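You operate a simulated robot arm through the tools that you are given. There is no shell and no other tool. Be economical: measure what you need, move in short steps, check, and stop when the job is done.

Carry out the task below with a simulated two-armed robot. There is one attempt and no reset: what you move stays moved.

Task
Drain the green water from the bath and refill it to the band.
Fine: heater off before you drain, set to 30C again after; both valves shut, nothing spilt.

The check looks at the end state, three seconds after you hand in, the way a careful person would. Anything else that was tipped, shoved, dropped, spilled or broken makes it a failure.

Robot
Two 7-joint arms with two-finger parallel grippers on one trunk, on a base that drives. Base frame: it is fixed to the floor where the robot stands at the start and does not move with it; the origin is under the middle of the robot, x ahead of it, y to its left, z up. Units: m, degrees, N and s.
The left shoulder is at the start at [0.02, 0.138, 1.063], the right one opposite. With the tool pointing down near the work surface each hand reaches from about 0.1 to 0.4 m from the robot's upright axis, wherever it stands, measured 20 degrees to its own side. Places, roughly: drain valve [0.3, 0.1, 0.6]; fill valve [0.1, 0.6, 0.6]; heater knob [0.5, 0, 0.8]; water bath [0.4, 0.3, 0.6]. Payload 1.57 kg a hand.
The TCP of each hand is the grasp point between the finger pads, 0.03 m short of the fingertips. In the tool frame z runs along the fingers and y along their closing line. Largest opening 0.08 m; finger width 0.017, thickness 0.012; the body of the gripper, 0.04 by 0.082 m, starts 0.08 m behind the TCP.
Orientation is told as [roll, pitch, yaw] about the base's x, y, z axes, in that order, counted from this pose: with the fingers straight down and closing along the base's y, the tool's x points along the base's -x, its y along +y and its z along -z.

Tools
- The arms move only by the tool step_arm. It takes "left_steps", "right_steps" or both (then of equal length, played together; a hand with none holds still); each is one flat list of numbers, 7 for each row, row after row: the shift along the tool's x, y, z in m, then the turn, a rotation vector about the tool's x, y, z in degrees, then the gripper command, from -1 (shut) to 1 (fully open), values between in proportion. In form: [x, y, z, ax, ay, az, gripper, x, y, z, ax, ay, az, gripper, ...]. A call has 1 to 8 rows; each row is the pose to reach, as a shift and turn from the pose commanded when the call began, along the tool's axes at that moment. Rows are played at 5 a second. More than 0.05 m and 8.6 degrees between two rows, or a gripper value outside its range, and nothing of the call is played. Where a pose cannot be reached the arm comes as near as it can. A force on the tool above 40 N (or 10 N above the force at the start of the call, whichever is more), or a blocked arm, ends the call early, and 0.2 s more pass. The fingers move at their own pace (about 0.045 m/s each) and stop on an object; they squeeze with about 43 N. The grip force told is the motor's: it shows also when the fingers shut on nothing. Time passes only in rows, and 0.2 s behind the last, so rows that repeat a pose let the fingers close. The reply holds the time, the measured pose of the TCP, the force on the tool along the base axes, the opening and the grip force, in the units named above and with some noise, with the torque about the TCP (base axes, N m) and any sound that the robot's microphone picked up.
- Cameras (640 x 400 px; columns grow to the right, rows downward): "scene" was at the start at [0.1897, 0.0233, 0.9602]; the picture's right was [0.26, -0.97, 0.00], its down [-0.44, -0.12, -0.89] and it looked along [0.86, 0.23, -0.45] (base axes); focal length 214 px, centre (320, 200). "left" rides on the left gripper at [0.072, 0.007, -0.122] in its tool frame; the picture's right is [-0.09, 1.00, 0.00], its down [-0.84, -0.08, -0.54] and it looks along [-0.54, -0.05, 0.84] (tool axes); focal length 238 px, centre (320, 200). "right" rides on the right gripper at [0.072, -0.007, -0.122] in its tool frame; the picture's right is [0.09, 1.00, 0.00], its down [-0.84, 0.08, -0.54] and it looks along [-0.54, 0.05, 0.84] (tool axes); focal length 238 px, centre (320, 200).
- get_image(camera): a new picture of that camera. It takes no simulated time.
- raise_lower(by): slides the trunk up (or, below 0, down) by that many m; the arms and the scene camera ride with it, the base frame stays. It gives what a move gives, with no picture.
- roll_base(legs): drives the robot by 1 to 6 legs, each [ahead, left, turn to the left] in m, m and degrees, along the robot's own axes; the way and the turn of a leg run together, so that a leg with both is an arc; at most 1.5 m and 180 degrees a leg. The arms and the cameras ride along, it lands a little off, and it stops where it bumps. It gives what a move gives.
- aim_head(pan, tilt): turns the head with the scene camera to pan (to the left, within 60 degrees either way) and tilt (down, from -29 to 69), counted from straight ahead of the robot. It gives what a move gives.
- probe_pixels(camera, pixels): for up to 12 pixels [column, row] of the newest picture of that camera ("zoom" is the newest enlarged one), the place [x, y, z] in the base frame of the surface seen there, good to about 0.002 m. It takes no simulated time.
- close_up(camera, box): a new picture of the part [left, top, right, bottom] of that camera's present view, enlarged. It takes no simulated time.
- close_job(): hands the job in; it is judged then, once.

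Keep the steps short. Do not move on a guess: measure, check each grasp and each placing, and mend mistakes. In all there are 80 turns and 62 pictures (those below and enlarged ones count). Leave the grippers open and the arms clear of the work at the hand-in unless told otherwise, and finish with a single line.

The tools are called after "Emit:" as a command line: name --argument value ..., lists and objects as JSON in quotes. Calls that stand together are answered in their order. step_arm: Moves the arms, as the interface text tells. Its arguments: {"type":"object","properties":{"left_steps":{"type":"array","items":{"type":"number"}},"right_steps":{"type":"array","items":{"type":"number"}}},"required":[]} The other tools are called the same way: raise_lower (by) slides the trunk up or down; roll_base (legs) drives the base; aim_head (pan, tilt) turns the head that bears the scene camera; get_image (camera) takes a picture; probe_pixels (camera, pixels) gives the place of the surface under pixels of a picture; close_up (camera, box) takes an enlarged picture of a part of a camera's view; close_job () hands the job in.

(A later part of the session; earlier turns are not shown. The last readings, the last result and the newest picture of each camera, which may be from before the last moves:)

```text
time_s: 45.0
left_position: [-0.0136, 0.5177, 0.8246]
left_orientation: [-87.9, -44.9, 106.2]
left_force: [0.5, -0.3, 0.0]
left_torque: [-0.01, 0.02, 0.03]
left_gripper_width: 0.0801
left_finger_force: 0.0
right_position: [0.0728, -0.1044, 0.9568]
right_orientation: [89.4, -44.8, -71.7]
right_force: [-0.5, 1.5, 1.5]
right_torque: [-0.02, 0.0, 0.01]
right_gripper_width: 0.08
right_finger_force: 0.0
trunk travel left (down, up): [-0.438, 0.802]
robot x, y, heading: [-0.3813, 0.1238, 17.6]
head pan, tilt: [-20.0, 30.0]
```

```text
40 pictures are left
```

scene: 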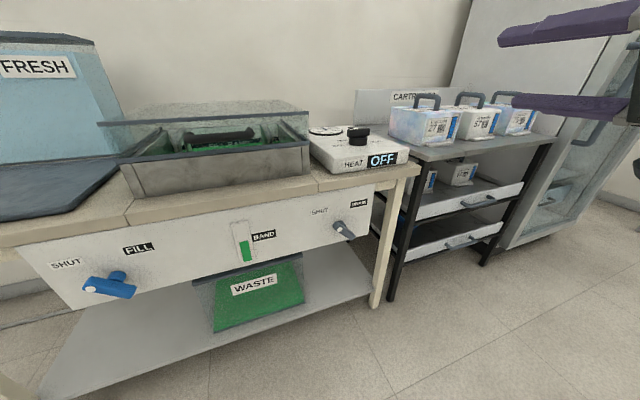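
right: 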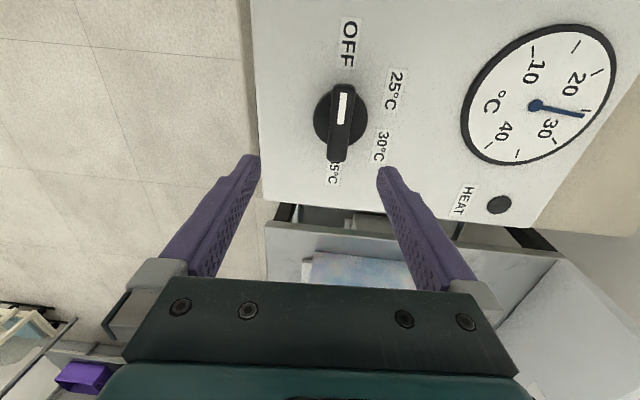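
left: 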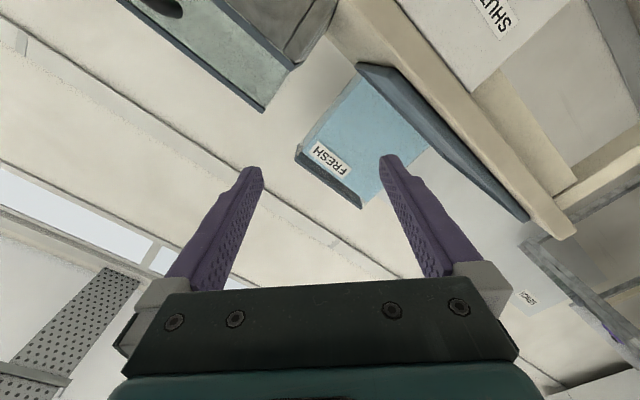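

The right arm is now open and the hand horizontal. I'll bring it in line with the drain valve while starting the +90° roll, and raise the left by 0.13 m so both hands sit level.

Emit:
step_arm --right_steps '[0.0072, 0.0072, 0.0141, 0, 0, 8.5, 1, 0.0144, 0.0144, 0.0282, 0, 0, 17, 1, 0.0215, 0.0215, 0.0422, 0, 0, 25.5, 1, 0.0287, 0.0287, 0.0563, 0, 0, 34, 1, 0.0359, 0.0359, 0.0704, 0, 0, 42.5, 1, 0.043, 0.043, 0.0845, 0, 0, 51, 1, 0.0502, 0.0502, 0.0985, 0, 0, 59.5, 1, 0.0574, 0.0574, 0.1126, 0, 0, 68, 1]' --left_steps '[-0.0115, -0.0115, 0, 0, 0, 0, 1, -0.023, -0.023, 0, 0, 0, 0, 1, -0.0345, -0.0345, 0, 0, 0, 0, 1, -0.046, -0.046, 0, 0, 0, 0, 1, -0.0575, -0.0575, 0, 0, 0, 0, 1, -0.069, -0.069, 0, 0, 0, 0, 1, -0.0805, -0.0805, 0, 0, 0, 0, 1, -0.092, -0.092, 0, 0, 0, 0, 1]'

Emit:
step_arm --right_steps '[0, 0, 0, 0, 0, 7.3, 1, 0, 0, 0, 0, 0, 14.6, 1, 0, 0, 0, 0, 0, 22, 1, 0, 0, 0, 0, 0, 22, 1]'

```text
time_s: 46.8
left_position: [-0.0097, 0.5198, 0.9553]
left_orientation: [-87.9, -44.8, 106.2]
left_force: [0.2, 0.0, -0.8]
left_torque: [0.02, 0.0, 0.0]
left_gripper_width: 0.08
left_finger_force: 0.1
right_position: [0.0889, -0.0712, 1.0313]
right_orientation: [89.8, 23.1, -72.2]
right_force: [0.2, 0.9, -1.3]
right_torque: [0.0, 0.04, 0.0]
right_gripper_width: 0.0801
right_finger_force: 0.1
right hand out of reach, approached as far as the arm can: row 1, 2, 3, 4, 5, 6, 7, 8
trunk travel left (down, up): [-0.438, 0.802]
robot x, y, heading: [-0.389, 0.1239, 17.8]
head pan, tilt: [-20.0, 30.0]
```

```text
time_s: 47.8
left_position: [-0.0098, 0.5207, 0.9535]
left_orientation: [-88.0, -45.0, 106.2]
left_force: [0.1, -0.9, 0.8]
left_torque: [-0.01, -0.02, 0.02]
left_gripper_width: 0.0799
left_finger_force: 0.2
right_position: [0.0884, -0.0706, 1.0318]
right_orientation: [89.8, 45.1, -72.1]
right_force: [0.3, 0.3, 0.3]
right_torque: [0.0, -0.02, 0.0]
right_gripper_width: 0.08
right_finger_force: 0.0
trunk travel left (down, up): [-0.438, 0.802]
robot x, y, heading: [-0.3831, 0.1191, 17.7]
head pan, tilt: [-20.0, 30.0]
```

The right arm is stuck in a poor elbow branch, but the left arm moves freely. I'll use the left hand for both valves, driving sideways between them. First I pre-roll the left by -90° (to -135°, same grip line), leaving free range for the +90° turn, and pull the right hand back.

Emit:
step_arm --left_steps '[0, 0, 0, 0, 0, -8.5, 1, 0, 0, 0, 0, 0, -17, 1, 0, 0, 0, 0, 0, -25.5, 1, 0, 0, 0, 0, 0, -34, 1, 0, 0, 0, 0, 0, -42.5, 1, 0, 0, 0, 0, 0, -51, 1, 0, 0, 0, 0, 0, -59.5, 1, 0, 0, 0, 0, 0, -68, 1]' --right_steps '[0, 0, -0.02, 0, 0, 0, 1, 0, 0, -0.04, 0, 0, 0, 1, 0, 0, -0.06, 0, 0, 0, 1, 0, 0, -0.08, 0, 0, 0, 1, 0, 0, -0.1, 0, 0, 0, 1, 0, 0, -0.1, 0, 0, 0, 1, 0, 0, -0.1, 0, 0, 0, 1, 0, 0, -0.1, 0, 0, 0, 1]'

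Emit:
step_arm --left_steps '[0, 0, 0, 0, 0, -7.3, 1, 0, 0, 0, 0, 0, -14.6, 1, 0, 0, 0, 0, 0, -22, 1, 0, 0, 0, 0, 0, -22, 1]'

```text
time_s: 49.6
left_position: [-0.0102, 0.5187, 0.9551]
left_orientation: [-88.3, 23.4, 108.3]
left_force: [0.4, -1.1, 0.3]
left_torque: [0.01, 0.03, 0.01]
left_gripper_width: 0.0798
left_finger_force: 0.0
right_position: [0.0236, -0.1394, 1.0198]
right_orientation: [89.9, 45.0, -72.1]
right_force: [0.2, -0.5, 0.4]
right_torque: [-0.01, 0.02, -0.01]
right_gripper_width: 0.0801
right_finger_force: 0.0
right hand out of reach, approached as far as the arm can: row 2, 3, 4, 5, 6, 7, 8
trunk travel left (down, up): [-0.438, 0.802]
robot x, y, heading: [-0.3828, 0.1194, 17.6]
head pan, tilt: [-20.0, 30.0]
```

```text
time_s: 50.6
left_position: [-0.0137, 0.5292, 0.9597]
left_orientation: [-88.1, 42.7, 109.7]
left_force: [-0.4, 0.3, -0.4]
left_torque: [-0.02, -0.02, 0.01]
left_gripper_width: 0.0802
left_finger_force: 0.1
right_position: [0.0234, -0.1388, 1.0211]
right_orientation: [90.0, 45.0, -72.2]
right_force: [-0.1, -0.5, -1.1]
right_torque: [-0.02, -0.03, -0.04]
right_gripper_width: 0.0799
right_finger_force: 0.0
trunk travel left (down, up): [-0.438, 0.802]
robot x, y, heading: [-0.3825, 0.1216, 17.6]
head pan, tilt: [-20.0, 30.0]
```

The left reached about -133°. Before driving right I'll check what stands there.

Emit:
probe_pixels --camera "scene" --pixels '[[500, 255], [600, 180], [480, 330], [600, 330], [470, 245], [345, 228], [335, 224], [350, 235], [90, 288], [132, 294], [112, 284], [118, 275]]'

```text
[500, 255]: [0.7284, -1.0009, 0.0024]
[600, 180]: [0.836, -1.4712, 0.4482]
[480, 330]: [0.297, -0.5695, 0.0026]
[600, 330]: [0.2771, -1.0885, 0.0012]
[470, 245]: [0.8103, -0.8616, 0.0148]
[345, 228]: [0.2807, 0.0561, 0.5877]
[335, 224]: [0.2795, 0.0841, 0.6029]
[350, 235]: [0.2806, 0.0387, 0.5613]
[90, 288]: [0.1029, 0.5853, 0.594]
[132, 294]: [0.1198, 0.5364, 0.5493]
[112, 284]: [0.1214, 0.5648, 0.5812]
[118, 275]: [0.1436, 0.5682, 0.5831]
```

The floor to the right is free. Drain handle: centre s≈0.032 along the panel, z≈0.583, front face 0.284 along the normal. I'll drive right 0.45 m and lower the trunk 0.375 m.

Emit:
roll_base --legs '[[0, -0.45, 0]]'

Emit:
raise_lower --by -0.375

Emit:
aim_head --pan 25 --tilt 15

Emit:
get_image --camera "scene"

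```text
time_s: 53.3
left_position: [0.1196, 0.1055, 0.958]
left_orientation: [-88.0, 42.8, 110.1]
left_force: [-0.4, -0.2, 0.0]
left_torque: [-0.02, 0.0, 0.0]
left_gripper_width: 0.0799
left_finger_force: 0.1
right_position: [0.1587, -0.5628, 1.021]
right_orientation: [89.9, 45.0, -72.1]
right_force: [0.3, -0.4, 0.7]
right_torque: [0.0, -0.01, 0.01]
right_gripper_width: 0.08
right_finger_force: 0.1
trunk travel left (down, up): [-0.438, 0.802]
robot x, y, heading: [-0.2456, -0.3061, 17.5]
head pan, tilt: [-20.0, 30.0]
```

```text
time_s: 56.9
left_position: [0.1171, 0.1091, 0.5846]
left_orientation: [-88.1, 42.1, 110.4]
left_force: [0.6, 0.3, 0.2]
left_torque: [0.01, 0.02, 0.04]
left_gripper_width: 0.0801
left_finger_force: 0.0
right_position: [0.159, -0.5632, 0.6447]
right_orientation: [90.0, 45.1, -72.1]
right_force: [0.3, -0.1, 0.1]
right_torque: [0.0, 0.04, -0.01]
right_gripper_width: 0.0801
right_finger_force: 0.0
trunk travel left (down, up): [-0.063, 1.177]
robot x, y, heading: [-0.2469, -0.3037, 17.7]
head pan, tilt: [-20.0, 30.0]
```

```text
time_s: 58.1
left_position: [0.1172, 0.1094, 0.5855]
left_orientation: [-88.1, 42.1, 110.4]
left_force: [0.3, -0.9, -0.4]
left_torque: [0.01, 0.03, -0.01]
left_gripper_width: 0.0798
left_finger_force: 0.1
right_position: [0.1587, -0.5624, 0.6463]
right_orientation: [90.0, 44.9, -72.0]
right_force: [0.4, 0.0, -0.5]
right_torque: [0.0, 0.06, 0.03]
right_gripper_width: 0.0801
right_finger_force: 0.2
trunk travel left (down, up): [-0.063, 1.177]
robot x, y, heading: [-0.2446, -0.3052, 17.9]
head pan, tilt: [25.0, 15.0]
```

```text
39 pictures are left
```

scene: 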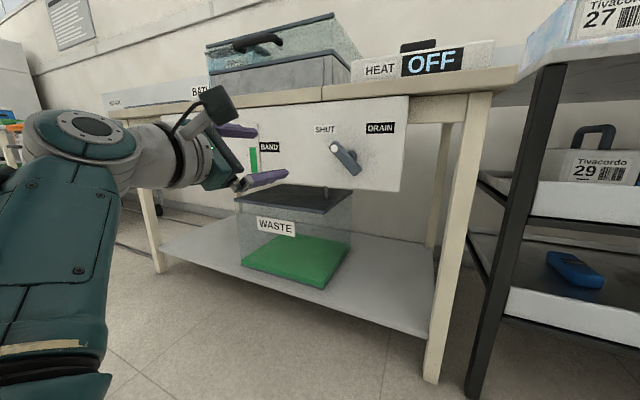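

The view is clear: the WASTE tank is nearly empty with plenty of room. The grip line I need is the -45° roll (the -135° one is the DRAIN orientation), so I'll roll back +87° while moving to the stand-off at (0.200, 0.031, 0.583).

Emit:
step_arm --left_steps '[0.0123, 0.0114, 0.0088, 0.14, 0.1, 7.25, 1, 0.0246, 0.0228, 0.0176, 0.28, 0.2, 14.5, 1, 0.0369, 0.0343, 0.0265, 0.42, 0.3, 21.75, 1, 0.0491, 0.0457, 0.0353, 0.56, 0.4, 29, 1, 0.0614, 0.0571, 0.0441, 0.7, 0.5, 36.25, 1, 0.0737, 0.0685, 0.0529, 0.85, 0.6, 43.5, 1]'

Emit:
step_arm --left_steps '[0, 0, 0, 0.14, 0.1, 7.25, 1, 0, 0, 0, 0.28, 0.2, 14.5, 1, 0, 0, 0, 0.42, 0.3, 21.75, 1, 0, 0, 0, 0.56, 0.4, 29, 1, 0, 0, 0, 0.7, 0.5, 36.25, 1, 0, 0, 0, 0.85, 0.6, 43.5, 1, 0, 0, 0, 0.85, 0.6, 43.5, 1]'

Emit:
close_up --camera "scene" --box '[200, 70, 440, 220]'

Emit:
get_image --camera "left"

```text
time_s: 59.5
left_position: [0.1975, 0.0497, 0.5888]
left_orientation: [-90.4, -3.7, 110.4]
left_force: [-0.1, -0.4, -0.6]
left_torque: [-0.01, -0.01, 0.05]
left_gripper_width: 0.0801
left_finger_force: 0.0
right_position: [0.1605, -0.563, 0.6455]
right_orientation: [90.0, 45.1, -72.0]
right_force: [0.4, -0.5, -0.1]
right_torque: [0.0, 0.0, 0.01]
right_gripper_width: 0.0798
right_finger_force: 0.2
trunk travel left (down, up): [-0.063, 1.177]
robot x, y, heading: [-0.2466, -0.3034, 17.7]
head pan, tilt: [25.0, 15.0]
```

```text
time_s: 61.1
left_position: [0.2009, 0.0264, 0.5808]
left_orientation: [-90.0, -44.2, 107.8]
left_force: [-0.4, -1.6, -0.1]
left_torque: [0.0, 0.01, 0.02]
left_gripper_width: 0.0799
left_finger_force: 0.0
right_position: [0.1584, -0.5642, 0.6451]
right_orientation: [90.0, 45.0, -72.2]
right_force: [-0.5, 0.8, 0.5]
right_torque: [-0.01, 0.01, -0.02]
right_gripper_width: 0.0801
right_finger_force: 0.0
trunk travel left (down, up): [-0.063, 1.177]
robot x, y, heading: [-0.2426, -0.301, 17.4]
head pan, tilt: [25.0, 15.0]
```

```text
2.67 times, centred on (320, 145) of scene
```

zoom: 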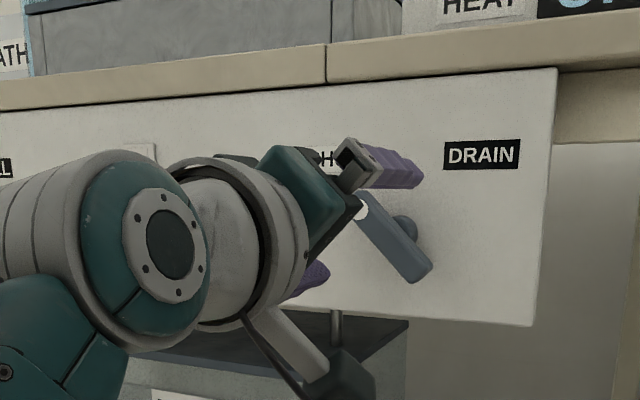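

```text
37 pictures are left
```

left: 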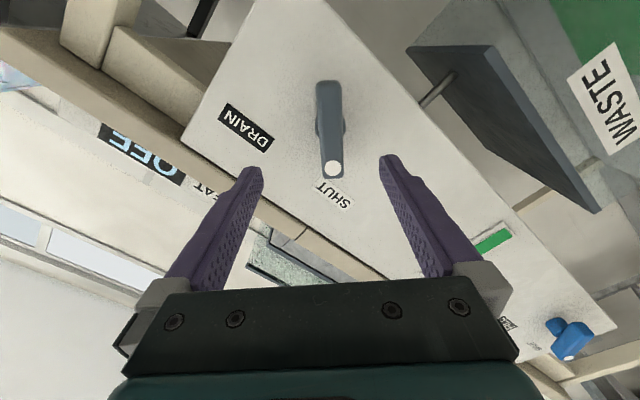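

The handle lies between the fingers, parallel to them, with its white end toward SHUT. I'll probe it precisely from the wrist camera.

Emit:
probe_pixels --camera "left" --pixels '[[329, 90], [331, 130], [334, 168], [319, 130], [342, 130], [325, 84], [333, 177]]'

```text
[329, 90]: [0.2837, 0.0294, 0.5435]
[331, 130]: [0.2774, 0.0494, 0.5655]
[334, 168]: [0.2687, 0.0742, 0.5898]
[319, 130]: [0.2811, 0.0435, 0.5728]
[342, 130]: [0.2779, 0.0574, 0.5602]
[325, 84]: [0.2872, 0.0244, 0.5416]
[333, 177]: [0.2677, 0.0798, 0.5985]
```

The handle is centred to within a few mm. I'll advance 0.083 m (tips 1 cm short of the panel), then close on the handle.

Emit:
step_arm --left_steps '[0, 0.004, 0.028, 0, 0, 0, 1, 0, 0.004, 0.056, 0, 0, 0, 1, 0, 0.004, 0.083, 0, 0, 0, 1, 0, 0.004, 0.083, 0, 0, 0, 0, 0, 0.004, 0.083, 0, 0, 0, -0.3, 0, 0.004, 0.083, 0, 0, 0, -1, 0, 0.004, 0.083, 0, 0, 0, -1, 0, 0.004, 0.083, 0, 0, 0, -1]'

Emit:
get_image --camera "left"

```text
time_s: 62.9
left_position: [0.2776, 0.061, 0.5758]
left_orientation: [-89.3, -44.3, 107.3]
left_force: [4.6, 17.1, -22.0]
left_torque: [0.21, 0.0, 0.67]
left_gripper_width: 0.0292
left_finger_force: 29.5
right_position: [0.1573, -0.5592, 0.6441]
right_orientation: [90.2, 45.3, -72.0]
right_force: [0.2, 0.2, -0.5]
right_torque: [0.01, -0.04, -0.02]
right_gripper_width: 0.0797
right_finger_force: 0.2
trunk travel left (down, up): [-0.063, 1.177]
robot x, y, heading: [-0.2429, -0.3037, 17.5]
head pan, tilt: [25.0, 15.0]
```

```text
36 pictures are left
```

left: 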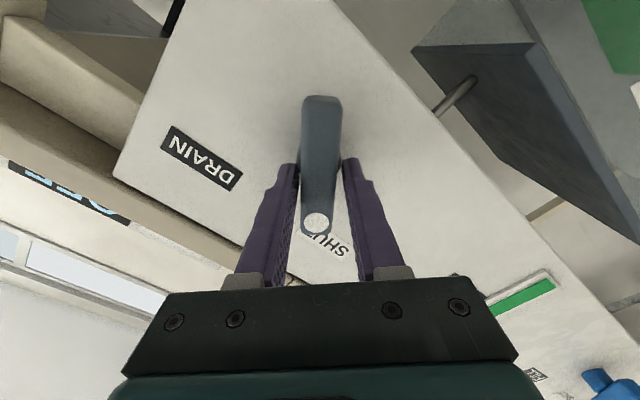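

Side force is about 27 N along the closing line, so I'm off by a few mm. I'll ease the hand 5 mm that way and let it settle.

Emit:
step_arm --left_steps '[0, 0.003, 0, 0, 0, 0, -1, 0, 0.005, 0, 0, 0, 0, -1, 0, 0.005, 0, 0, 0, 0, -1]'

```text
time_s: 63.7
left_position: [0.2777, 0.0608, 0.5762]
left_orientation: [-89.9, -44.4, 107.6]
left_force: [-1.0, 12.0, -13.8]
left_torque: [-0.17, 1.0, -0.07]
left_gripper_width: 0.029
left_finger_force: 38.7
right_position: [0.1575, -0.5595, 0.6439]
right_orientation: [89.9, 45.2, -72.1]
right_force: [0.3, 0.1, 0.1]
right_torque: [-0.01, -0.03, 0.01]
right_gripper_width: 0.08
right_finger_force: 0.0
trunk travel left (down, up): [-0.063, 1.177]
robot x, y, heading: [-0.2447, -0.3016, 17.5]
head pan, tilt: [25.0, 15.0]
```

Grip is firm at 38 N. I'll ease 4 mm more and begin turning clockwise toward DRAIN, 30° first.

Emit:
step_arm --left_steps '[0, 0.004, 0, 0, 0, 0, -1, 0, 0.004, 0, 0, 0, 6, -1, 0, 0.004, 0, 0, 0, 12, -1, 0, 0.004, 0, 0, 0, 18, -1, 0, 0.004, 0, 0, 0, 24, -1, 0, 0.004, 0, 0, 0, 30, -1]'

Emit:
get_image --camera "scene"

```text
time_s: 65.1
left_position: [0.2795, 0.0574, 0.5779]
left_orientation: [-92.9, -74.1, 110.2]
left_force: [-10.9, -14.3, 25.5]
left_torque: [-0.23, 0.05, -0.52]
left_gripper_width: 0.0289
left_finger_force: 38.4
right_position: [0.1582, -0.5665, 0.6459]
right_orientation: [90.0, 45.0, -72.1]
right_force: [-0.9, -0.4, -0.5]
right_torque: [-0.01, 0.02, 0.03]
right_gripper_width: 0.0799
right_finger_force: 0.0
trunk travel left (down, up): [-0.063, 1.177]
robot x, y, heading: [-0.2458, -0.3017, 17.6]
head pan, tilt: [25.0, 15.0]
```

```text
35 pictures are left
```

scene: 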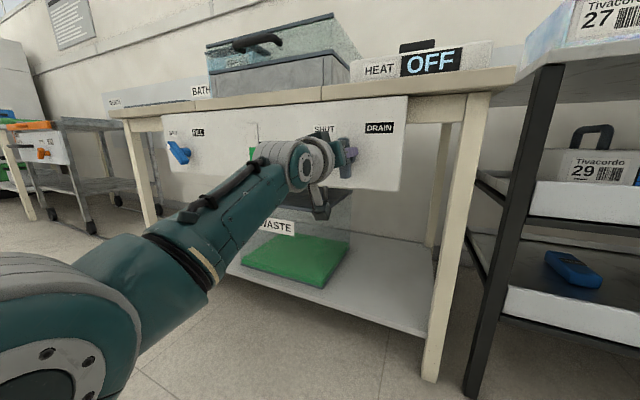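

The handle turned 30°. Residual force is 25 N upward, so I'll shift up 4 mm and back 3 mm and turn the remaining 60°.

Emit:
step_arm --left_steps '[-0.0039, -0.001, -0.003, 0, 0, 0, -1, -0.0039, -0.001, -0.003, 0, 0, 8.5, -1, -0.0039, -0.001, -0.003, 0, 0, 17, -1, -0.0039, -0.001, -0.003, 0, 0, 25.5, -1, -0.0039, -0.001, -0.003, 0, 0, 34, -1, -0.0039, -0.001, -0.003, 0, 0, 42.5, -1, -0.0039, -0.001, -0.003, 0, 0, 51, -1, -0.0039, -0.001, -0.003, 0, 0, 59.5, -1]'

Emit:
get_image --camera "left"

```text
time_s: 66.9
left_position: [0.2793, 0.0513, 0.5763]
left_orientation: [90.2, -46.7, -72.8]
left_force: [12.5, -23.8, 1.3]
left_torque: [-0.45, -0.45, -0.52]
left_gripper_width: 0.0298
left_finger_force: 38.7
right_position: [0.1636, -0.5716, 0.647]
right_orientation: [90.2, 44.6, -72.0]
right_force: [0.2, 0.2, -0.7]
right_torque: [0.02, 0.02, -0.02]
right_gripper_width: 0.0799
right_finger_force: 0.2
trunk travel left (down, up): [-0.063, 1.177]
robot x, y, heading: [-0.2456, -0.3042, 17.7]
head pan, tilt: [25.0, 15.0]
```

```text
34 pictures are left
```

left: 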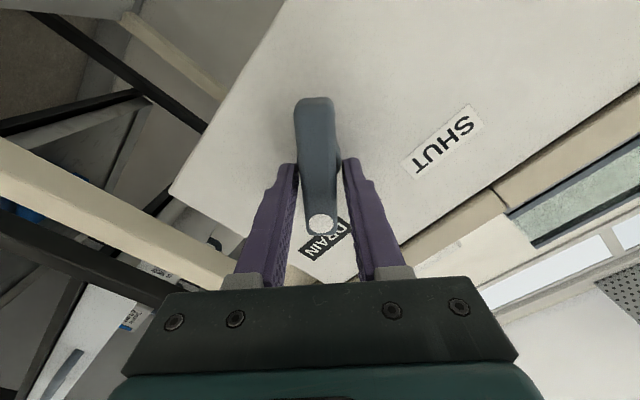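

The white end now points to DRAIN. I'll hold the valve open for a moment and watch the gauge.

Emit:
step_arm --left_steps '[0, 0, 0, 0, 0, 0, -1, 0, 0, 0, 0, 0, 0, -1, 0, 0, 0, 0, 0, 0, -1, 0, 0, 0, 0, 0, 0, -1, 0, 0, 0, 0, 0, 0, -1, 0, 0, 0, 0, 0, 0, -1, 0, 0, 0, 0, 0, 0, -1, 0, 0, 0, 0, 0, 0, -1]'

Emit:
get_image --camera "scene"

```text
time_s: 68.7
left_position: [0.2813, 0.0501, 0.5755]
left_orientation: [90.0, -46.7, -72.6]
left_force: [16.0, -21.9, -8.1]
left_torque: [-0.22, -0.28, -0.66]
left_gripper_width: 0.0296
left_finger_force: 38.7
right_position: [0.1632, -0.5719, 0.648]
right_orientation: [90.1, 44.6, -72.0]
right_force: [-0.5, -0.4, 0.4]
right_torque: [0.04, 0.02, 0.01]
right_gripper_width: 0.08
right_finger_force: 0.1
trunk travel left (down, up): [-0.063, 1.177]
robot x, y, heading: [-0.2443, -0.3036, 17.6]
head pan, tilt: [25.0, 15.0]
```

```text
33 pictures are left
```

scene: 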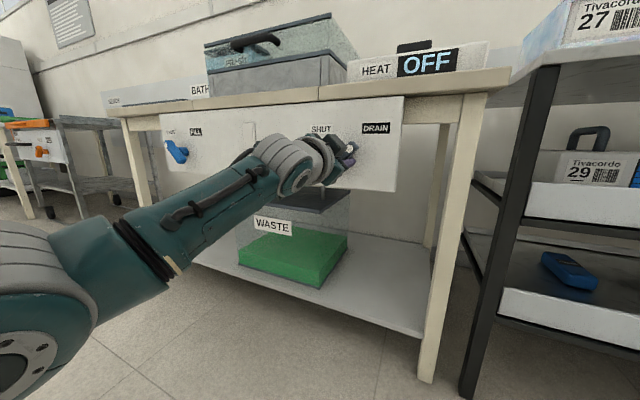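

The waste level is rising, so it's draining. I'll keep the grip and wait.

Emit:
step_arm --left_steps '[0, 0, 0, 0, 0, 0, -1, 0, 0, 0, 0, 0, 0, -1, 0, 0, 0, 0, 0, 0, -1, 0, 0, 0, 0, 0, 0, -1, 0, 0, 0, 0, 0, 0, -1, 0, 0, 0, 0, 0, 0, -1, 0, 0, 0, 0, 0, 0, -1, 0, 0, 0, 0, 0, 0, -1]'

Emit:
step_arm --left_steps '[0, 0, 0, 0, 0, 0, -1, 0, 0, 0, 0, 0, 0, -1, 0, 0, 0, 0, 0, 0, -1, 0, 0, 0, 0, 0, 0, -1, 0, 0, 0, 0, 0, 0, -1, 0, 0, 0, 0, 0, 0, -1, 0, 0, 0, 0, 0, 0, -1, 0, 0, 0, 0, 0, 0, -1]'

Emit:
step_arm --left_steps '[0, 0, 0, 0, 0, 0, -1, 0, 0, 0, 0, 0, 0, -1, 0, 0, 0, 0, 0, 0, -1, 0, 0, 0, 0, 0, 0, -1, 0, 0, 0, 0, 0, 0, -1, 0, 0, 0, 0, 0, 0, -1, 0, 0, 0, 0, 0, 0, -1, 0, 0, 0, 0, 0, 0, -1]'

Emit:
get_image --camera "scene"

```text
time_s: 70.5
left_position: [0.28, 0.0505, 0.5755]
left_orientation: [90.0, -46.7, -72.8]
left_force: [17.7, -19.7, -11.4]
left_torque: [-0.35, -0.02, -0.44]
left_gripper_width: 0.0295
left_finger_force: 38.9
right_position: [0.164, -0.571, 0.649]
right_orientation: [90.1, 44.6, -72.0]
right_force: [-0.1, -0.3, 0.5]
right_torque: [0.03, 0.01, -0.02]
right_gripper_width: 0.0801
right_finger_force: 0.0
trunk travel left (down, up): [-0.063, 1.177]
robot x, y, heading: [-0.2465, -0.3054, 17.5]
head pan, tilt: [25.0, 15.0]
```

```text
time_s: 72.3
left_position: [0.2808, 0.0504, 0.575]
left_orientation: [90.1, -46.8, -72.6]
left_force: [18.5, -19.1, -14.3]
left_torque: [-0.33, 0.03, -0.44]
left_gripper_width: 0.0294
left_finger_force: 39.6
right_position: [0.1649, -0.5721, 0.6479]
right_orientation: [90.1, 44.6, -72.0]
right_force: [0.5, 0.6, -0.3]
right_torque: [0.04, -0.03, -0.04]
right_gripper_width: 0.0801
right_finger_force: 0.1
trunk travel left (down, up): [-0.063, 1.177]
robot x, y, heading: [-0.2464, -0.3048, 17.7]
head pan, tilt: [25.0, 15.0]
```

```text
time_s: 74.1
left_position: [0.2808, 0.0504, 0.5761]
left_orientation: [90.0, -46.9, -72.7]
left_force: [20.6, -18.1, -17.1]
left_torque: [-0.33, 0.05, -0.48]
left_gripper_width: 0.0297
left_finger_force: 39.6
right_position: [0.1634, -0.5703, 0.6487]
right_orientation: [90.2, 44.6, -72.0]
right_force: [-0.6, 0.2, 0.3]
right_torque: [-0.04, -0.04, 0.0]
right_gripper_width: 0.0799
right_finger_force: 0.0
trunk travel left (down, up): [-0.063, 1.177]
robot x, y, heading: [-0.2437, -0.3058, 17.5]
head pan, tilt: [25.0, 15.0]
```

```text
32 pictures are left
```

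scene: 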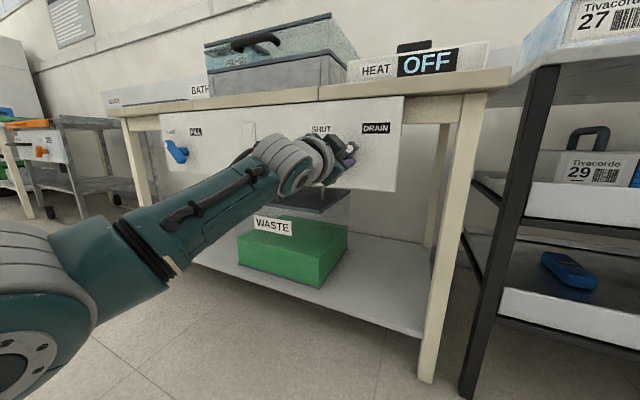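

Still draining. I'll relieve the side load a little (4 mm) and keep waiting.

Emit:
step_arm --left_steps '[0, -0.004, 0.002, 0, 0, 0, -1, 0, -0.004, 0.002, 0, 0, 0, -1, 0, -0.004, 0.002, 0, 0, 0, -1, 0, -0.004, 0.002, 0, 0, 0, -1, 0, -0.004, 0.002, 0, 0, 0, -1, 0, -0.004, 0.002, 0, 0, 0, -1, 0, -0.004, 0.002, 0, 0, 0, -1, 0, -0.004, 0.002, 0, 0, 0, -1]'

Emit:
step_arm --left_steps '[0, 0, 0, 0, 0, 0, -1, 0, 0, 0, 0, 0, 0, -1, 0, 0, 0, 0, 0, 0, -1, 0, 0, 0, 0, 0, 0, -1, 0, 0, 0, 0, 0, 0, -1, 0, 0, 0, 0, 0, 0, -1, 0, 0, 0, 0, 0, 0, -1, 0, 0, 0, 0, 0, 0, -1]'

Emit:
step_arm --left_steps '[0, 0, 0, 0, 0, 0, -1, 0, 0, 0, 0, 0, 0, -1, 0, 0, 0, 0, 0, 0, -1, 0, 0, 0, 0, 0, 0, -1, 0, 0, 0, 0, 0, 0, -1, 0, 0, 0, 0, 0, 0, -1, 0, 0, 0, 0, 0, 0, -1, 0, 0, 0, 0, 0, 0, -1]'

Emit:
step_arm --left_steps '[0, 0, 0, 0, 0, 0, -1, 0, 0, 0, 0, 0, 0, -1, 0, 0, 0, 0, 0, 0, -1, 0, 0, 0, 0, 0, 0, -1, 0, 0, 0, 0, 0, 0, -1, 0, 0, 0, 0, 0, 0, -1, 0, 0, 0, 0, 0, 0, -1, 0, 0, 0, 0, 0, 0, -1]'

Emit:
get_image --camera "scene"

```text
time_s: 75.9
left_position: [0.2792, 0.0495, 0.5759]
left_orientation: [90.7, -46.7, -73.1]
left_force: [2.4, -23.3, 12.4]
left_torque: [-0.18, 0.13, 0.17]
left_gripper_width: 0.0298
left_finger_force: 39.7
right_position: [0.1616, -0.5709, 0.6478]
right_orientation: [90.1, 44.6, -72.1]
right_force: [-0.5, 0.0, -0.1]
right_torque: [0.01, 0.02, -0.01]
right_gripper_width: 0.0798
right_finger_force: 0.1
trunk travel left (down, up): [-0.063, 1.177]
robot x, y, heading: [-0.25, -0.3, 17.7]
head pan, tilt: [25.0, 15.0]
```

```text
time_s: 77.7
left_position: [0.2807, 0.0496, 0.575]
left_orientation: [90.8, -46.7, -73.2]
left_force: [2.0, -21.7, 11.8]
left_torque: [-0.05, -0.44, -0.4]
left_gripper_width: 0.0296
left_finger_force: 38.7
right_position: [0.1615, -0.5692, 0.6456]
right_orientation: [90.0, 44.6, -72.0]
right_force: [0.0, -0.2, -0.3]
right_torque: [-0.02, 0.01, 0.01]
right_gripper_width: 0.0799
right_finger_force: 0.0
trunk travel left (down, up): [-0.063, 1.177]
robot x, y, heading: [-0.2431, -0.304, 17.6]
head pan, tilt: [25.0, 15.0]
```

```text
time_s: 79.5
left_position: [0.2806, 0.0505, 0.5753]
left_orientation: [90.9, -46.7, -73.1]
left_force: [1.9, -22.0, 11.6]
left_torque: [-0.02, -0.49, -0.48]
left_gripper_width: 0.0294
left_finger_force: 38.8
right_position: [0.1608, -0.5697, 0.6476]
right_orientation: [90.0, 44.7, -72.1]
right_force: [0.2, -0.6, 0.5]
right_torque: [0.0, 0.04, -0.02]
right_gripper_width: 0.0801
right_finger_force: 0.1
trunk travel left (down, up): [-0.063, 1.177]
robot x, y, heading: [-0.2456, -0.3042, 17.7]
head pan, tilt: [25.0, 15.0]
```

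```text
time_s: 81.3
left_position: [0.2812, 0.0504, 0.5749]
left_orientation: [90.6, -46.7, -73.2]
left_force: [2.1, -21.9, 11.1]
left_torque: [-0.05, -0.48, -0.44]
left_gripper_width: 0.0297
left_finger_force: 38.8
right_position: [0.161, -0.5697, 0.6465]
right_orientation: [90.0, 44.7, -72.0]
right_force: [1.1, 0.0, -0.5]
right_torque: [0.0, -0.02, 0.02]
right_gripper_width: 0.08
right_finger_force: 0.0
trunk travel left (down, up): [-0.063, 1.177]
robot x, y, heading: [-0.2443, -0.3041, 17.9]
head pan, tilt: [25.0, 15.0]
```

```text
31 pictures are left
```

scene: 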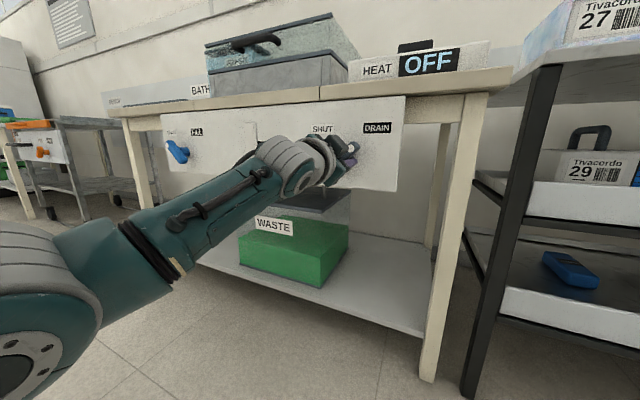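

I'll take an enlarged view of the tank now and again after more waiting, to tell whether it has stopped.

Emit:
close_up --camera "scene" --box '[216, 180, 376, 300]'

Emit:
step_arm --left_steps '[0, 0, 0, 0, 0, 0, -1, 0, 0, 0, 0, 0, 0, -1, 0, 0, 0, 0, 0, 0, -1, 0, 0, 0, 0, 0, 0, -1, 0, 0, 0, 0, 0, 0, -1, 0, 0, 0, 0, 0, 0, -1, 0, 0, 0, 0, 0, 0, -1, 0, 0, 0, 0, 0, 0, -1]'

Emit:
step_arm --left_steps '[0, 0, 0, 0, 0, 0, -1, 0, 0, 0, 0, 0, 0, -1, 0, 0, 0, 0, 0, 0, -1, 0, 0, 0, 0, 0, 0, -1, 0, 0, 0, 0, 0, 0, -1, 0, 0, 0, 0, 0, 0, -1, 0, 0, 0, 0, 0, 0, -1, 0, 0, 0, 0, 0, 0, -1]'

Emit:
step_arm --left_steps '[0, 0, 0, 0, 0, 0, -1, 0, 0, 0, 0, 0, 0, -1, 0, 0, 0, 0, 0, 0, -1, 0, 0, 0, 0, 0, 0, -1, 0, 0, 0, 0, 0, 0, -1, 0, 0, 0, 0, 0, 0, -1, 0, 0, 0, 0, 0, 0, -1, 0, 0, 0, 0, 0, 0, -1]'

Emit:
close_up --camera "scene" --box '[216, 180, 376, 300]'

```text
3.33 times, centred on (296, 240) of scene
```

zoom: 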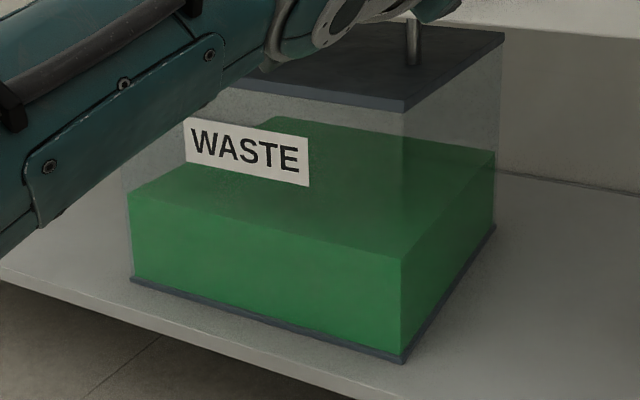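

```text
time_s: 83.1
left_position: [0.2804, 0.0503, 0.5749]
left_orientation: [90.7, -46.7, -73.2]
left_force: [0.4, -21.7, 12.0]
left_torque: [-0.03, -0.49, -0.42]
left_gripper_width: 0.0295
left_finger_force: 38.9
right_position: [0.161, -0.5699, 0.648]
right_orientation: [90.1, 44.7, -72.1]
right_force: [0.1, -1.4, -1.0]
right_torque: [-0.01, -0.01, 0.0]
right_gripper_width: 0.0802
right_finger_force: 0.1
trunk travel left (down, up): [-0.063, 1.177]
robot x, y, heading: [-0.2462, -0.3047, 17.6]
head pan, tilt: [25.0, 15.0]
```

```text
time_s: 84.9
left_position: [0.2807, 0.0505, 0.5762]
left_orientation: [90.7, -46.6, -73.1]
left_force: [1.3, -21.2, 12.1]
left_torque: [-0.04, -0.48, -0.45]
left_gripper_width: 0.0299
left_finger_force: 39.1
right_position: [0.1622, -0.5689, 0.6485]
right_orientation: [90.0, 44.8, -72.0]
right_force: [0.4, 0.0, 0.5]
right_torque: [-0.01, 0.05, 0.03]
right_gripper_width: 0.0802
right_finger_force: 0.0
trunk travel left (down, up): [-0.063, 1.177]
robot x, y, heading: [-0.2502, -0.3034, 17.7]
head pan, tilt: [25.0, 15.0]
```

```text
time_s: 86.7
left_position: [0.2798, 0.0506, 0.5748]
left_orientation: [90.7, -46.7, -73.2]
left_force: [2.2, -21.4, 10.6]
left_torque: [-0.05, -0.48, -0.41]
left_gripper_width: 0.0296
left_finger_force: 39.0
right_position: [0.1615, -0.5691, 0.6478]
right_orientation: [90.0, 44.6, -72.1]
right_force: [-0.1, 0.3, -0.1]
right_torque: [0.02, -0.01, 0.0]
right_gripper_width: 0.0802
right_finger_force: 0.0
trunk travel left (down, up): [-0.063, 1.177]
robot x, y, heading: [-0.2445, -0.3064, 17.6]
head pan, tilt: [25.0, 15.0]
```

```text
3.33 times, centred on (296, 240) of scene
```

zoom: 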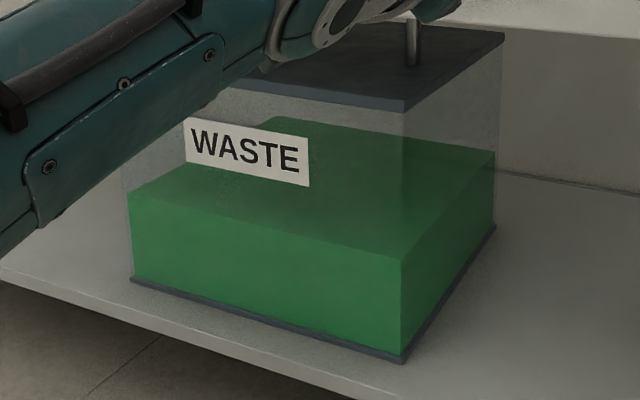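

The waste level no longer changes, so the drain is finished. I'll turn the handle back 91° to SHUT.

Emit:
step_arm --left_steps '[0, -0.002, 0, 0, 0, -7.6, -1, 0, -0.002, 0, 0, 0, -15.2, -1, 0, -0.002, 0, 0, 0, -22.8, -1, 0, -0.002, 0, 0, 0, -30.4, -1, 0, -0.002, 0, 0, 0, -38, -1, 0, -0.002, 0, 0, 0, -45.6, -1]'

Emit:
step_arm --left_steps '[0, 0, 0, 0, 0, -7.6, -1, 0, 0, 0, 0, 0, -15.2, -1, 0, 0, 0, 0, 0, -22.8, -1, 0, 0, 0, 0, 0, -30.4, -1, 0, 0, 0, 0, 0, -38, -1, 0, 0, 0, 0, 0, -45.6, -1, 0, 0, 0, 0, 0, -45.6, -1]'

Emit:
get_image --camera "left"

```text
time_s: 88.1
left_position: [0.2788, 0.0555, 0.5754]
left_orientation: [-108.5, -87.7, 126.2]
left_force: [-5.7, -12.4, 20.7]
left_torque: [0.25, -0.97, 0.16]
left_gripper_width: 0.0295
left_finger_force: 38.7
right_position: [0.1622, -0.5659, 0.6467]
right_orientation: [90.0, 44.9, -72.1]
right_force: [0.3, -0.3, 0.7]
right_torque: [0.01, -0.02, 0.02]
right_gripper_width: 0.0799
right_finger_force: 0.0
trunk travel left (down, up): [-0.063, 1.177]
robot x, y, heading: [-0.2467, -0.3023, 17.7]
head pan, tilt: [25.0, 15.0]
```

```text
time_s: 89.7
left_position: [0.2784, 0.0591, 0.5751]
left_orientation: [-90.6, -42.4, 108.0]
left_force: [-5.1, -0.7, 14.0]
left_torque: [0.24, -0.73, 0.84]
left_gripper_width: 0.0296
left_finger_force: 39.0
right_position: [0.1589, -0.5619, 0.6444]
right_orientation: [90.0, 45.1, -71.9]
right_force: [-0.5, -0.3, -0.4]
right_torque: [0.02, 0.01, 0.01]
right_gripper_width: 0.0801
right_finger_force: 0.1
trunk travel left (down, up): [-0.063, 1.177]
robot x, y, heading: [-0.2455, -0.3058, 17.9]
head pan, tilt: [25.0, 15.0]
```

```text
28 pictures are left
```

left: 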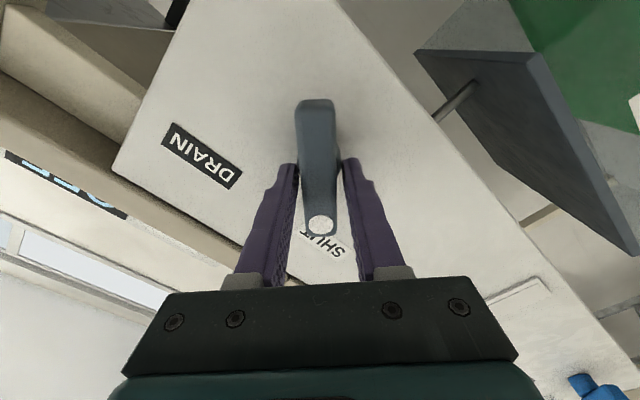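

It points to SHUT again and the gauge is empty. I'll nudge 3° more toward the SHUT stop, open, and retreat 0.09 m.

Emit:
step_arm --left_steps '[0, 0, 0, 0, 0, -3, -1, 0, 0, 0, 0, 0, -3, 0, 0, 0, 0, 0, 0, -3, 1, 0, 0, 0, 0, 0, -3, 1, 0, 0, 0, 0, 0, -3, 1, 0, 0, -0.03, 0, 0, -3, 1, 0, 0, -0.06, 0, 0, -3, 1, 0, 0, -0.09, 0, 0, -3, 1]'

Emit:
get_image --camera "left"

```text
time_s: 91.5
left_position: [0.1899, 0.0295, 0.5723]
left_orientation: [-90.0, -39.3, 107.6]
left_force: [0.3, -0.1, -0.6]
left_torque: [-0.01, 0.0, 0.01]
left_gripper_width: 0.08
left_finger_force: 0.0
right_position: [0.1573, -0.564, 0.644]
right_orientation: [89.9, 45.1, -72.1]
right_force: [-0.4, 0.0, -0.4]
right_torque: [-0.03, 0.01, 0.01]
right_gripper_width: 0.0797
right_finger_force: 0.0
trunk travel left (down, up): [-0.063, 1.177]
robot x, y, heading: [-0.2499, -0.3054, 17.6]
head pan, tilt: [25.0, 15.0]
```

```text
27 pictures are left
```

left: 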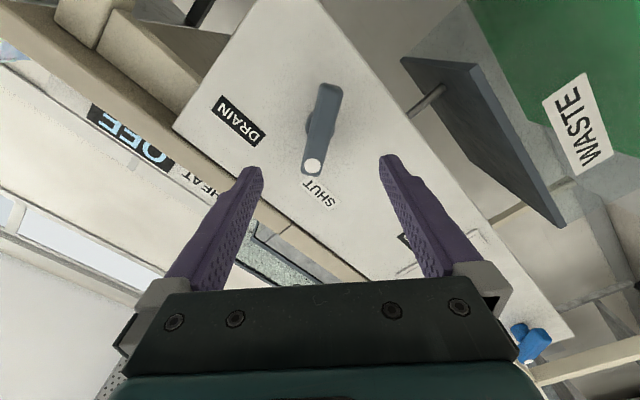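

The handle looks slightly tilted relative to the gripper. I'll verify its true angle by probing and from the head.

Emit:
probe_pixels --camera "left" --pixels '[[327, 92], [320, 130], [313, 166], [318, 198], [240, 120]]'

Emit:
close_up --camera "scene" --box '[230, 90, 430, 215]'

```text
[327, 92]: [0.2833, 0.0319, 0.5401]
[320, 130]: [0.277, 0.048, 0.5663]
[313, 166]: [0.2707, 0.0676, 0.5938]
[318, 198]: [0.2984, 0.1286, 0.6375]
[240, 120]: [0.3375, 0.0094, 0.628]
```

```text
3.20 times, centred on (330, 152) of scene
```

zoom: 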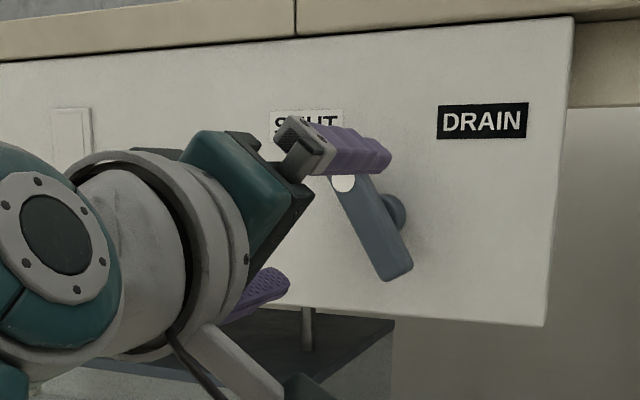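

The handle sits at about 35° from vertical instead of the initial 45°, so it slipped about 10° in the grip and isn't fully SHUT. I'll regrip aligned to it and turn it further.

Emit:
step_arm --left_steps '[0, 0, 0.015, 0, 0, 8, 1, 0, 0, 0.04, 0, 0, 15.5, 1, 0, 0, 0.07, 0, 0, 15.5, 1, 0, 0, 0.093, 0, 0, 15.5, 1, 0, 0, 0.093, 0, 0, 15.5, 0, 0, 0, 0.093, 0, 0, 15.5, -0.5, 0, 0, 0.093, 0, 0, 15.5, -1, 0, 0, 0.093, 0, 0, 15.5, -1]'

Emit:
step_arm --left_steps '[0, 0, 0, 0, 0, 0, -1, 0, 0, 0, 0, 0, -5, -1, 0, 0, 0, 0, 0, -10, -1, 0, 0, 0, 0, 0, -15, -1, 0, 0, 0, 0, 0, -20, -1, 0, 0, 0, 0, 0, -20, -1]'

Emit:
get_image --camera "left"

```text
time_s: 93.3
left_position: [0.2816, 0.0591, 0.5739]
left_orientation: [-90.2, -54.9, 107.8]
left_force: [-0.4, -0.8, 2.5]
left_torque: [-0.06, 0.14, 0.05]
left_gripper_width: 0.03
left_finger_force: 19.6
right_position: [0.159, -0.5636, 0.6444]
right_orientation: [90.0, 45.1, -72.0]
right_force: [-0.4, 1.3, 0.8]
right_torque: [0.02, 0.01, 0.0]
right_gripper_width: 0.0799
right_finger_force: 0.1
trunk travel left (down, up): [-0.063, 1.177]
robot x, y, heading: [-0.2469, -0.3001, 17.7]
head pan, tilt: [25.0, 15.0]
```

```text
time_s: 94.7
left_position: [0.2814, 0.0588, 0.5732]
left_orientation: [-89.9, -34.8, 107.6]
left_force: [1.4, 2.4, -3.7]
left_torque: [0.22, 0.25, 0.47]
left_gripper_width: 0.0291
left_finger_force: 39.4
right_position: [0.1603, -0.5631, 0.6466]
right_orientation: [90.0, 45.0, -72.0]
right_force: [-0.6, -0.1, -0.6]
right_torque: [0.0, -0.01, 0.01]
right_gripper_width: 0.0799
right_finger_force: 0.1
trunk travel left (down, up): [-0.063, 1.177]
robot x, y, heading: [-0.2483, -0.3053, 17.8]
head pan, tilt: [25.0, 15.0]
```

```text
25 pictures are left
```

left: 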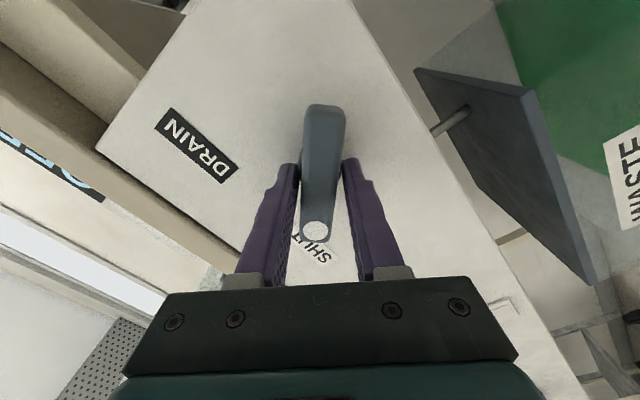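

I'll probe the handle's ends again while gripping.

Emit:
probe_pixels --camera "left" --pixels '[[325, 115], [320, 170], [316, 225]]'

```text
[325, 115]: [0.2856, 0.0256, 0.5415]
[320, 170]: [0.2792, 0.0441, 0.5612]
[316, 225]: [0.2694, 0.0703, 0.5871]
```

Now 46° from vertical, matching the initial SHUT position. Release, retreat, and verify.

Emit:
step_arm --left_steps '[0, 0, 0, 0, 0, 0, 0, 0, 0, 0, 0, 0, 0, 1, 0, 0, 0, 0, 0, 0, 1, 0, 0, 0, 0, 0, 0, 1, 0, 0, -0.04, 0, 0, 0, 1, 0, 0, -0.08, 0, 0, 5, 1, 0, 0, -0.11, 0, 0, 10, 1]'

Emit:
get_image --camera "left"

```text
time_s: 96.3
left_position: [0.1763, 0.0237, 0.5717]
left_orientation: [-89.9, -45.0, 107.6]
left_force: [0.3, 0.3, 0.1]
left_torque: [0.0, -0.02, 0.02]
left_gripper_width: 0.0798
left_finger_force: 0.1
right_position: [0.158, -0.5642, 0.6448]
right_orientation: [89.9, 45.0, -72.1]
right_force: [-0.8, 0.8, 0.4]
right_torque: [0.01, 0.01, 0.0]
right_gripper_width: 0.0803
right_finger_force: 0.0
trunk travel left (down, up): [-0.063, 1.177]
robot x, y, heading: [-0.2446, -0.3031, 17.4]
head pan, tilt: [25.0, 15.0]
```

```text
24 pictures are left
```

left: 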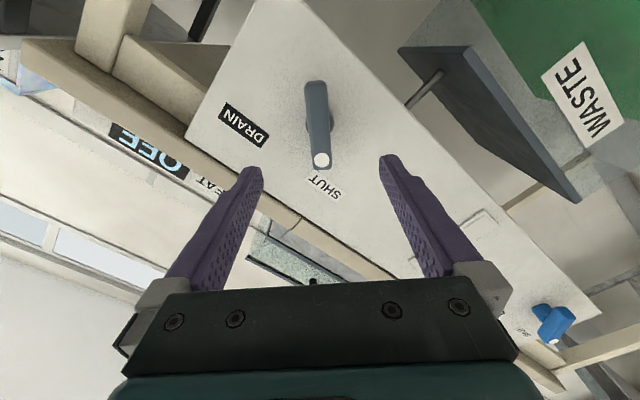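

The drain valve is shut. Next I drive left 0.53 m to the fill valve and aim the head at the gauge.

Emit:
roll_base --legs '[[0, 0.53, 0]]'

Emit:
aim_head --pan 0 --tilt 5

Emit:
get_image --camera "scene"

Emit:
get_image --camera "left"

```text
time_s: 99.3
left_position: [0.0257, 0.5199, 0.5719]
left_orientation: [-90.1, -44.9, 107.0]
left_force: [-1.0, -1.0, 0.1]
left_torque: [0.04, -0.01, 0.02]
left_gripper_width: 0.0799
left_finger_force: 0.0
right_position: [0.0005, -0.0698, 0.6447]
right_orientation: [90.0, 45.0, -72.8]
right_force: [0.4, 0.0, -0.1]
right_torque: [0.02, 0.03, -0.03]
right_gripper_width: 0.0799
right_finger_force: 0.1
trunk travel left (down, up): [-0.063, 1.177]
robot x, y, heading: [-0.4071, 0.1949, 16.8]
head pan, tilt: [25.0, 15.0]
```

```text
time_s: 100.2
left_position: [0.0244, 0.5196, 0.5722]
left_orientation: [-90.2, -44.9, 107.0]
left_force: [0.6, 0.6, 0.4]
left_torque: [-0.01, 0.0, -0.03]
left_gripper_width: 0.0798
left_finger_force: 0.0
right_position: [-0.0009, -0.0678, 0.6455]
right_orientation: [90.0, 45.1, -72.7]
right_force: [-1.3, 0.3, 0.8]
right_torque: [-0.04, -0.01, 0.0]
right_gripper_width: 0.0803
right_finger_force: 0.0
trunk travel left (down, up): [-0.063, 1.177]
robot x, y, heading: [-0.4001, 0.1967, 16.9]
head pan, tilt: [0.0, 5.0]
```

```text
23 pictures are left
```

scene: 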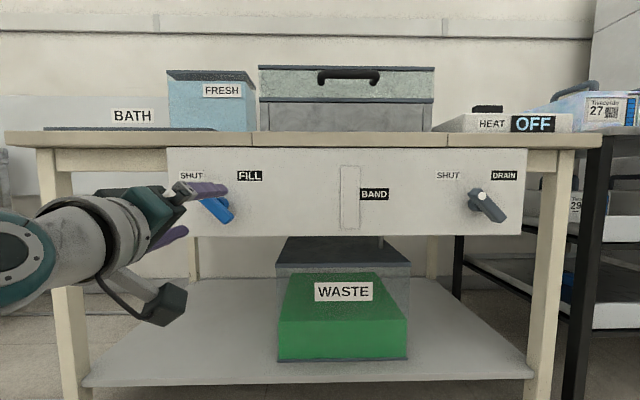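

```text
22 pictures are left
```

left: 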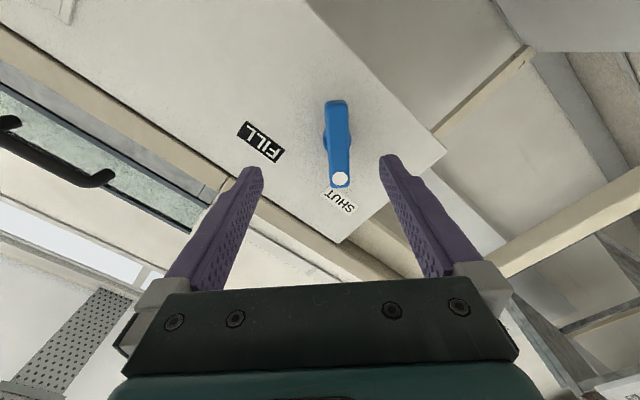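

The gauge at (350,197) is empty and in plain view, and the fill handle is between the fingers. I'll enlarge the gauge and probe the handle.

Emit:
probe_pixels --camera "left" --pixels '[[334, 105], [337, 140], [340, 178], [327, 140], [350, 140]]'

Emit:
close_up --camera "scene" --box '[320, 155, 400, 240]'

Emit:
probe_pixels --camera "zoom" --pixels '[[320, 185], [420, 185], [250, 100], [250, 330], [400, 160], [400, 215]]'

```text
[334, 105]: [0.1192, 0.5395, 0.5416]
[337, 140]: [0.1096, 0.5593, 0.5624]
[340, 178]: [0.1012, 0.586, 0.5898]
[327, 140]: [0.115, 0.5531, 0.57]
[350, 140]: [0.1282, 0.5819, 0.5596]
```

```text
4.71 times, centred on (360, 198) of scene
```

zoom: 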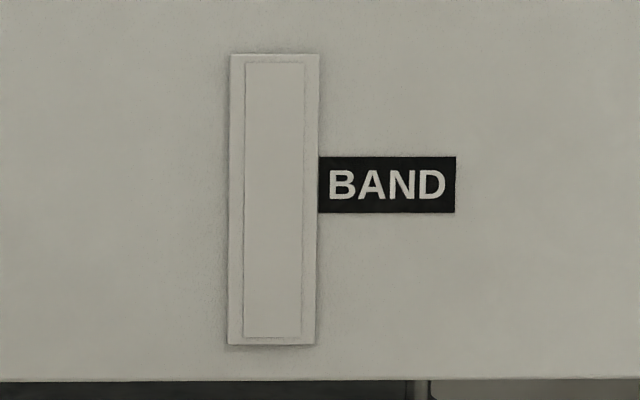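

```text
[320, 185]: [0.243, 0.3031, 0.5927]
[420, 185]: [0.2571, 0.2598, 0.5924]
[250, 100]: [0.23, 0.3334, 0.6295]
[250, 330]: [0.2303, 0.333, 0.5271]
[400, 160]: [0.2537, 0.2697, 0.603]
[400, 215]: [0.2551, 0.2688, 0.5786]
```

The band spans z 0.579–0.605 (rows 157–213 in this zoom), so my target is row ~185. The gauge is empty. I'll approach the fill handle and close on it.

Emit:
step_arm --left_steps '[-0.0114, 0.01, 0.03, 0, 0, 0, 1, -0.0114, 0.01, 0.065, 0, 0, 0, 1, -0.0114, 0.01, 0.0985, 0, 0, 0, 1, -0.0114, 0.01, 0.0985, 0, 0, 0, 0.3, -0.0114, 0.01, 0.0985, 0, 0, 0, -0.3, -0.0114, 0.01, 0.0985, 0, 0, 0, -1, -0.0114, 0.01, 0.0985, 0, 0, 0, -1, -0.0114, 0.01, 0.0985, 0, 0, 0, -1]'

Emit:
get_image --camera "left"

```text
time_s: 102.0
left_position: [0.1129, 0.5665, 0.5689]
left_orientation: [-89.6, -45.0, 106.6]
left_force: [3.3, 10.6, -15.6]
left_torque: [-0.16, 0.5, 0.65]
left_gripper_width: 0.03
left_finger_force: 30.7
right_position: [-0.0004, -0.0658, 0.6449]
right_orientation: [89.9, 45.1, -72.8]
right_force: [0.1, -0.1, -0.9]
right_torque: [0.0, 0.02, -0.02]
right_gripper_width: 0.0801
right_finger_force: 0.0
trunk travel left (down, up): [-0.063, 1.177]
robot x, y, heading: [-0.4009, 0.1975, 16.8]
head pan, tilt: [0.0, 5.0]
```

```text
20 pictures are left
```

left: 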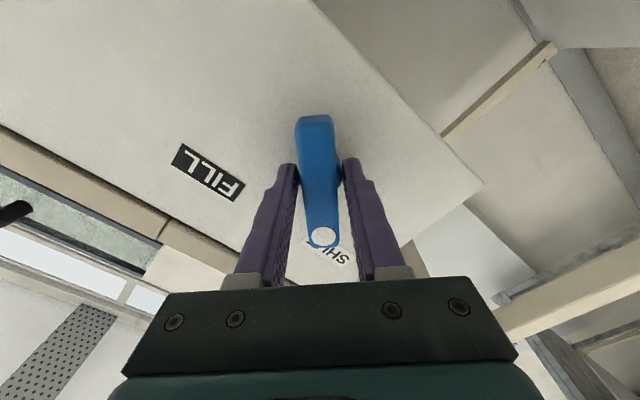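

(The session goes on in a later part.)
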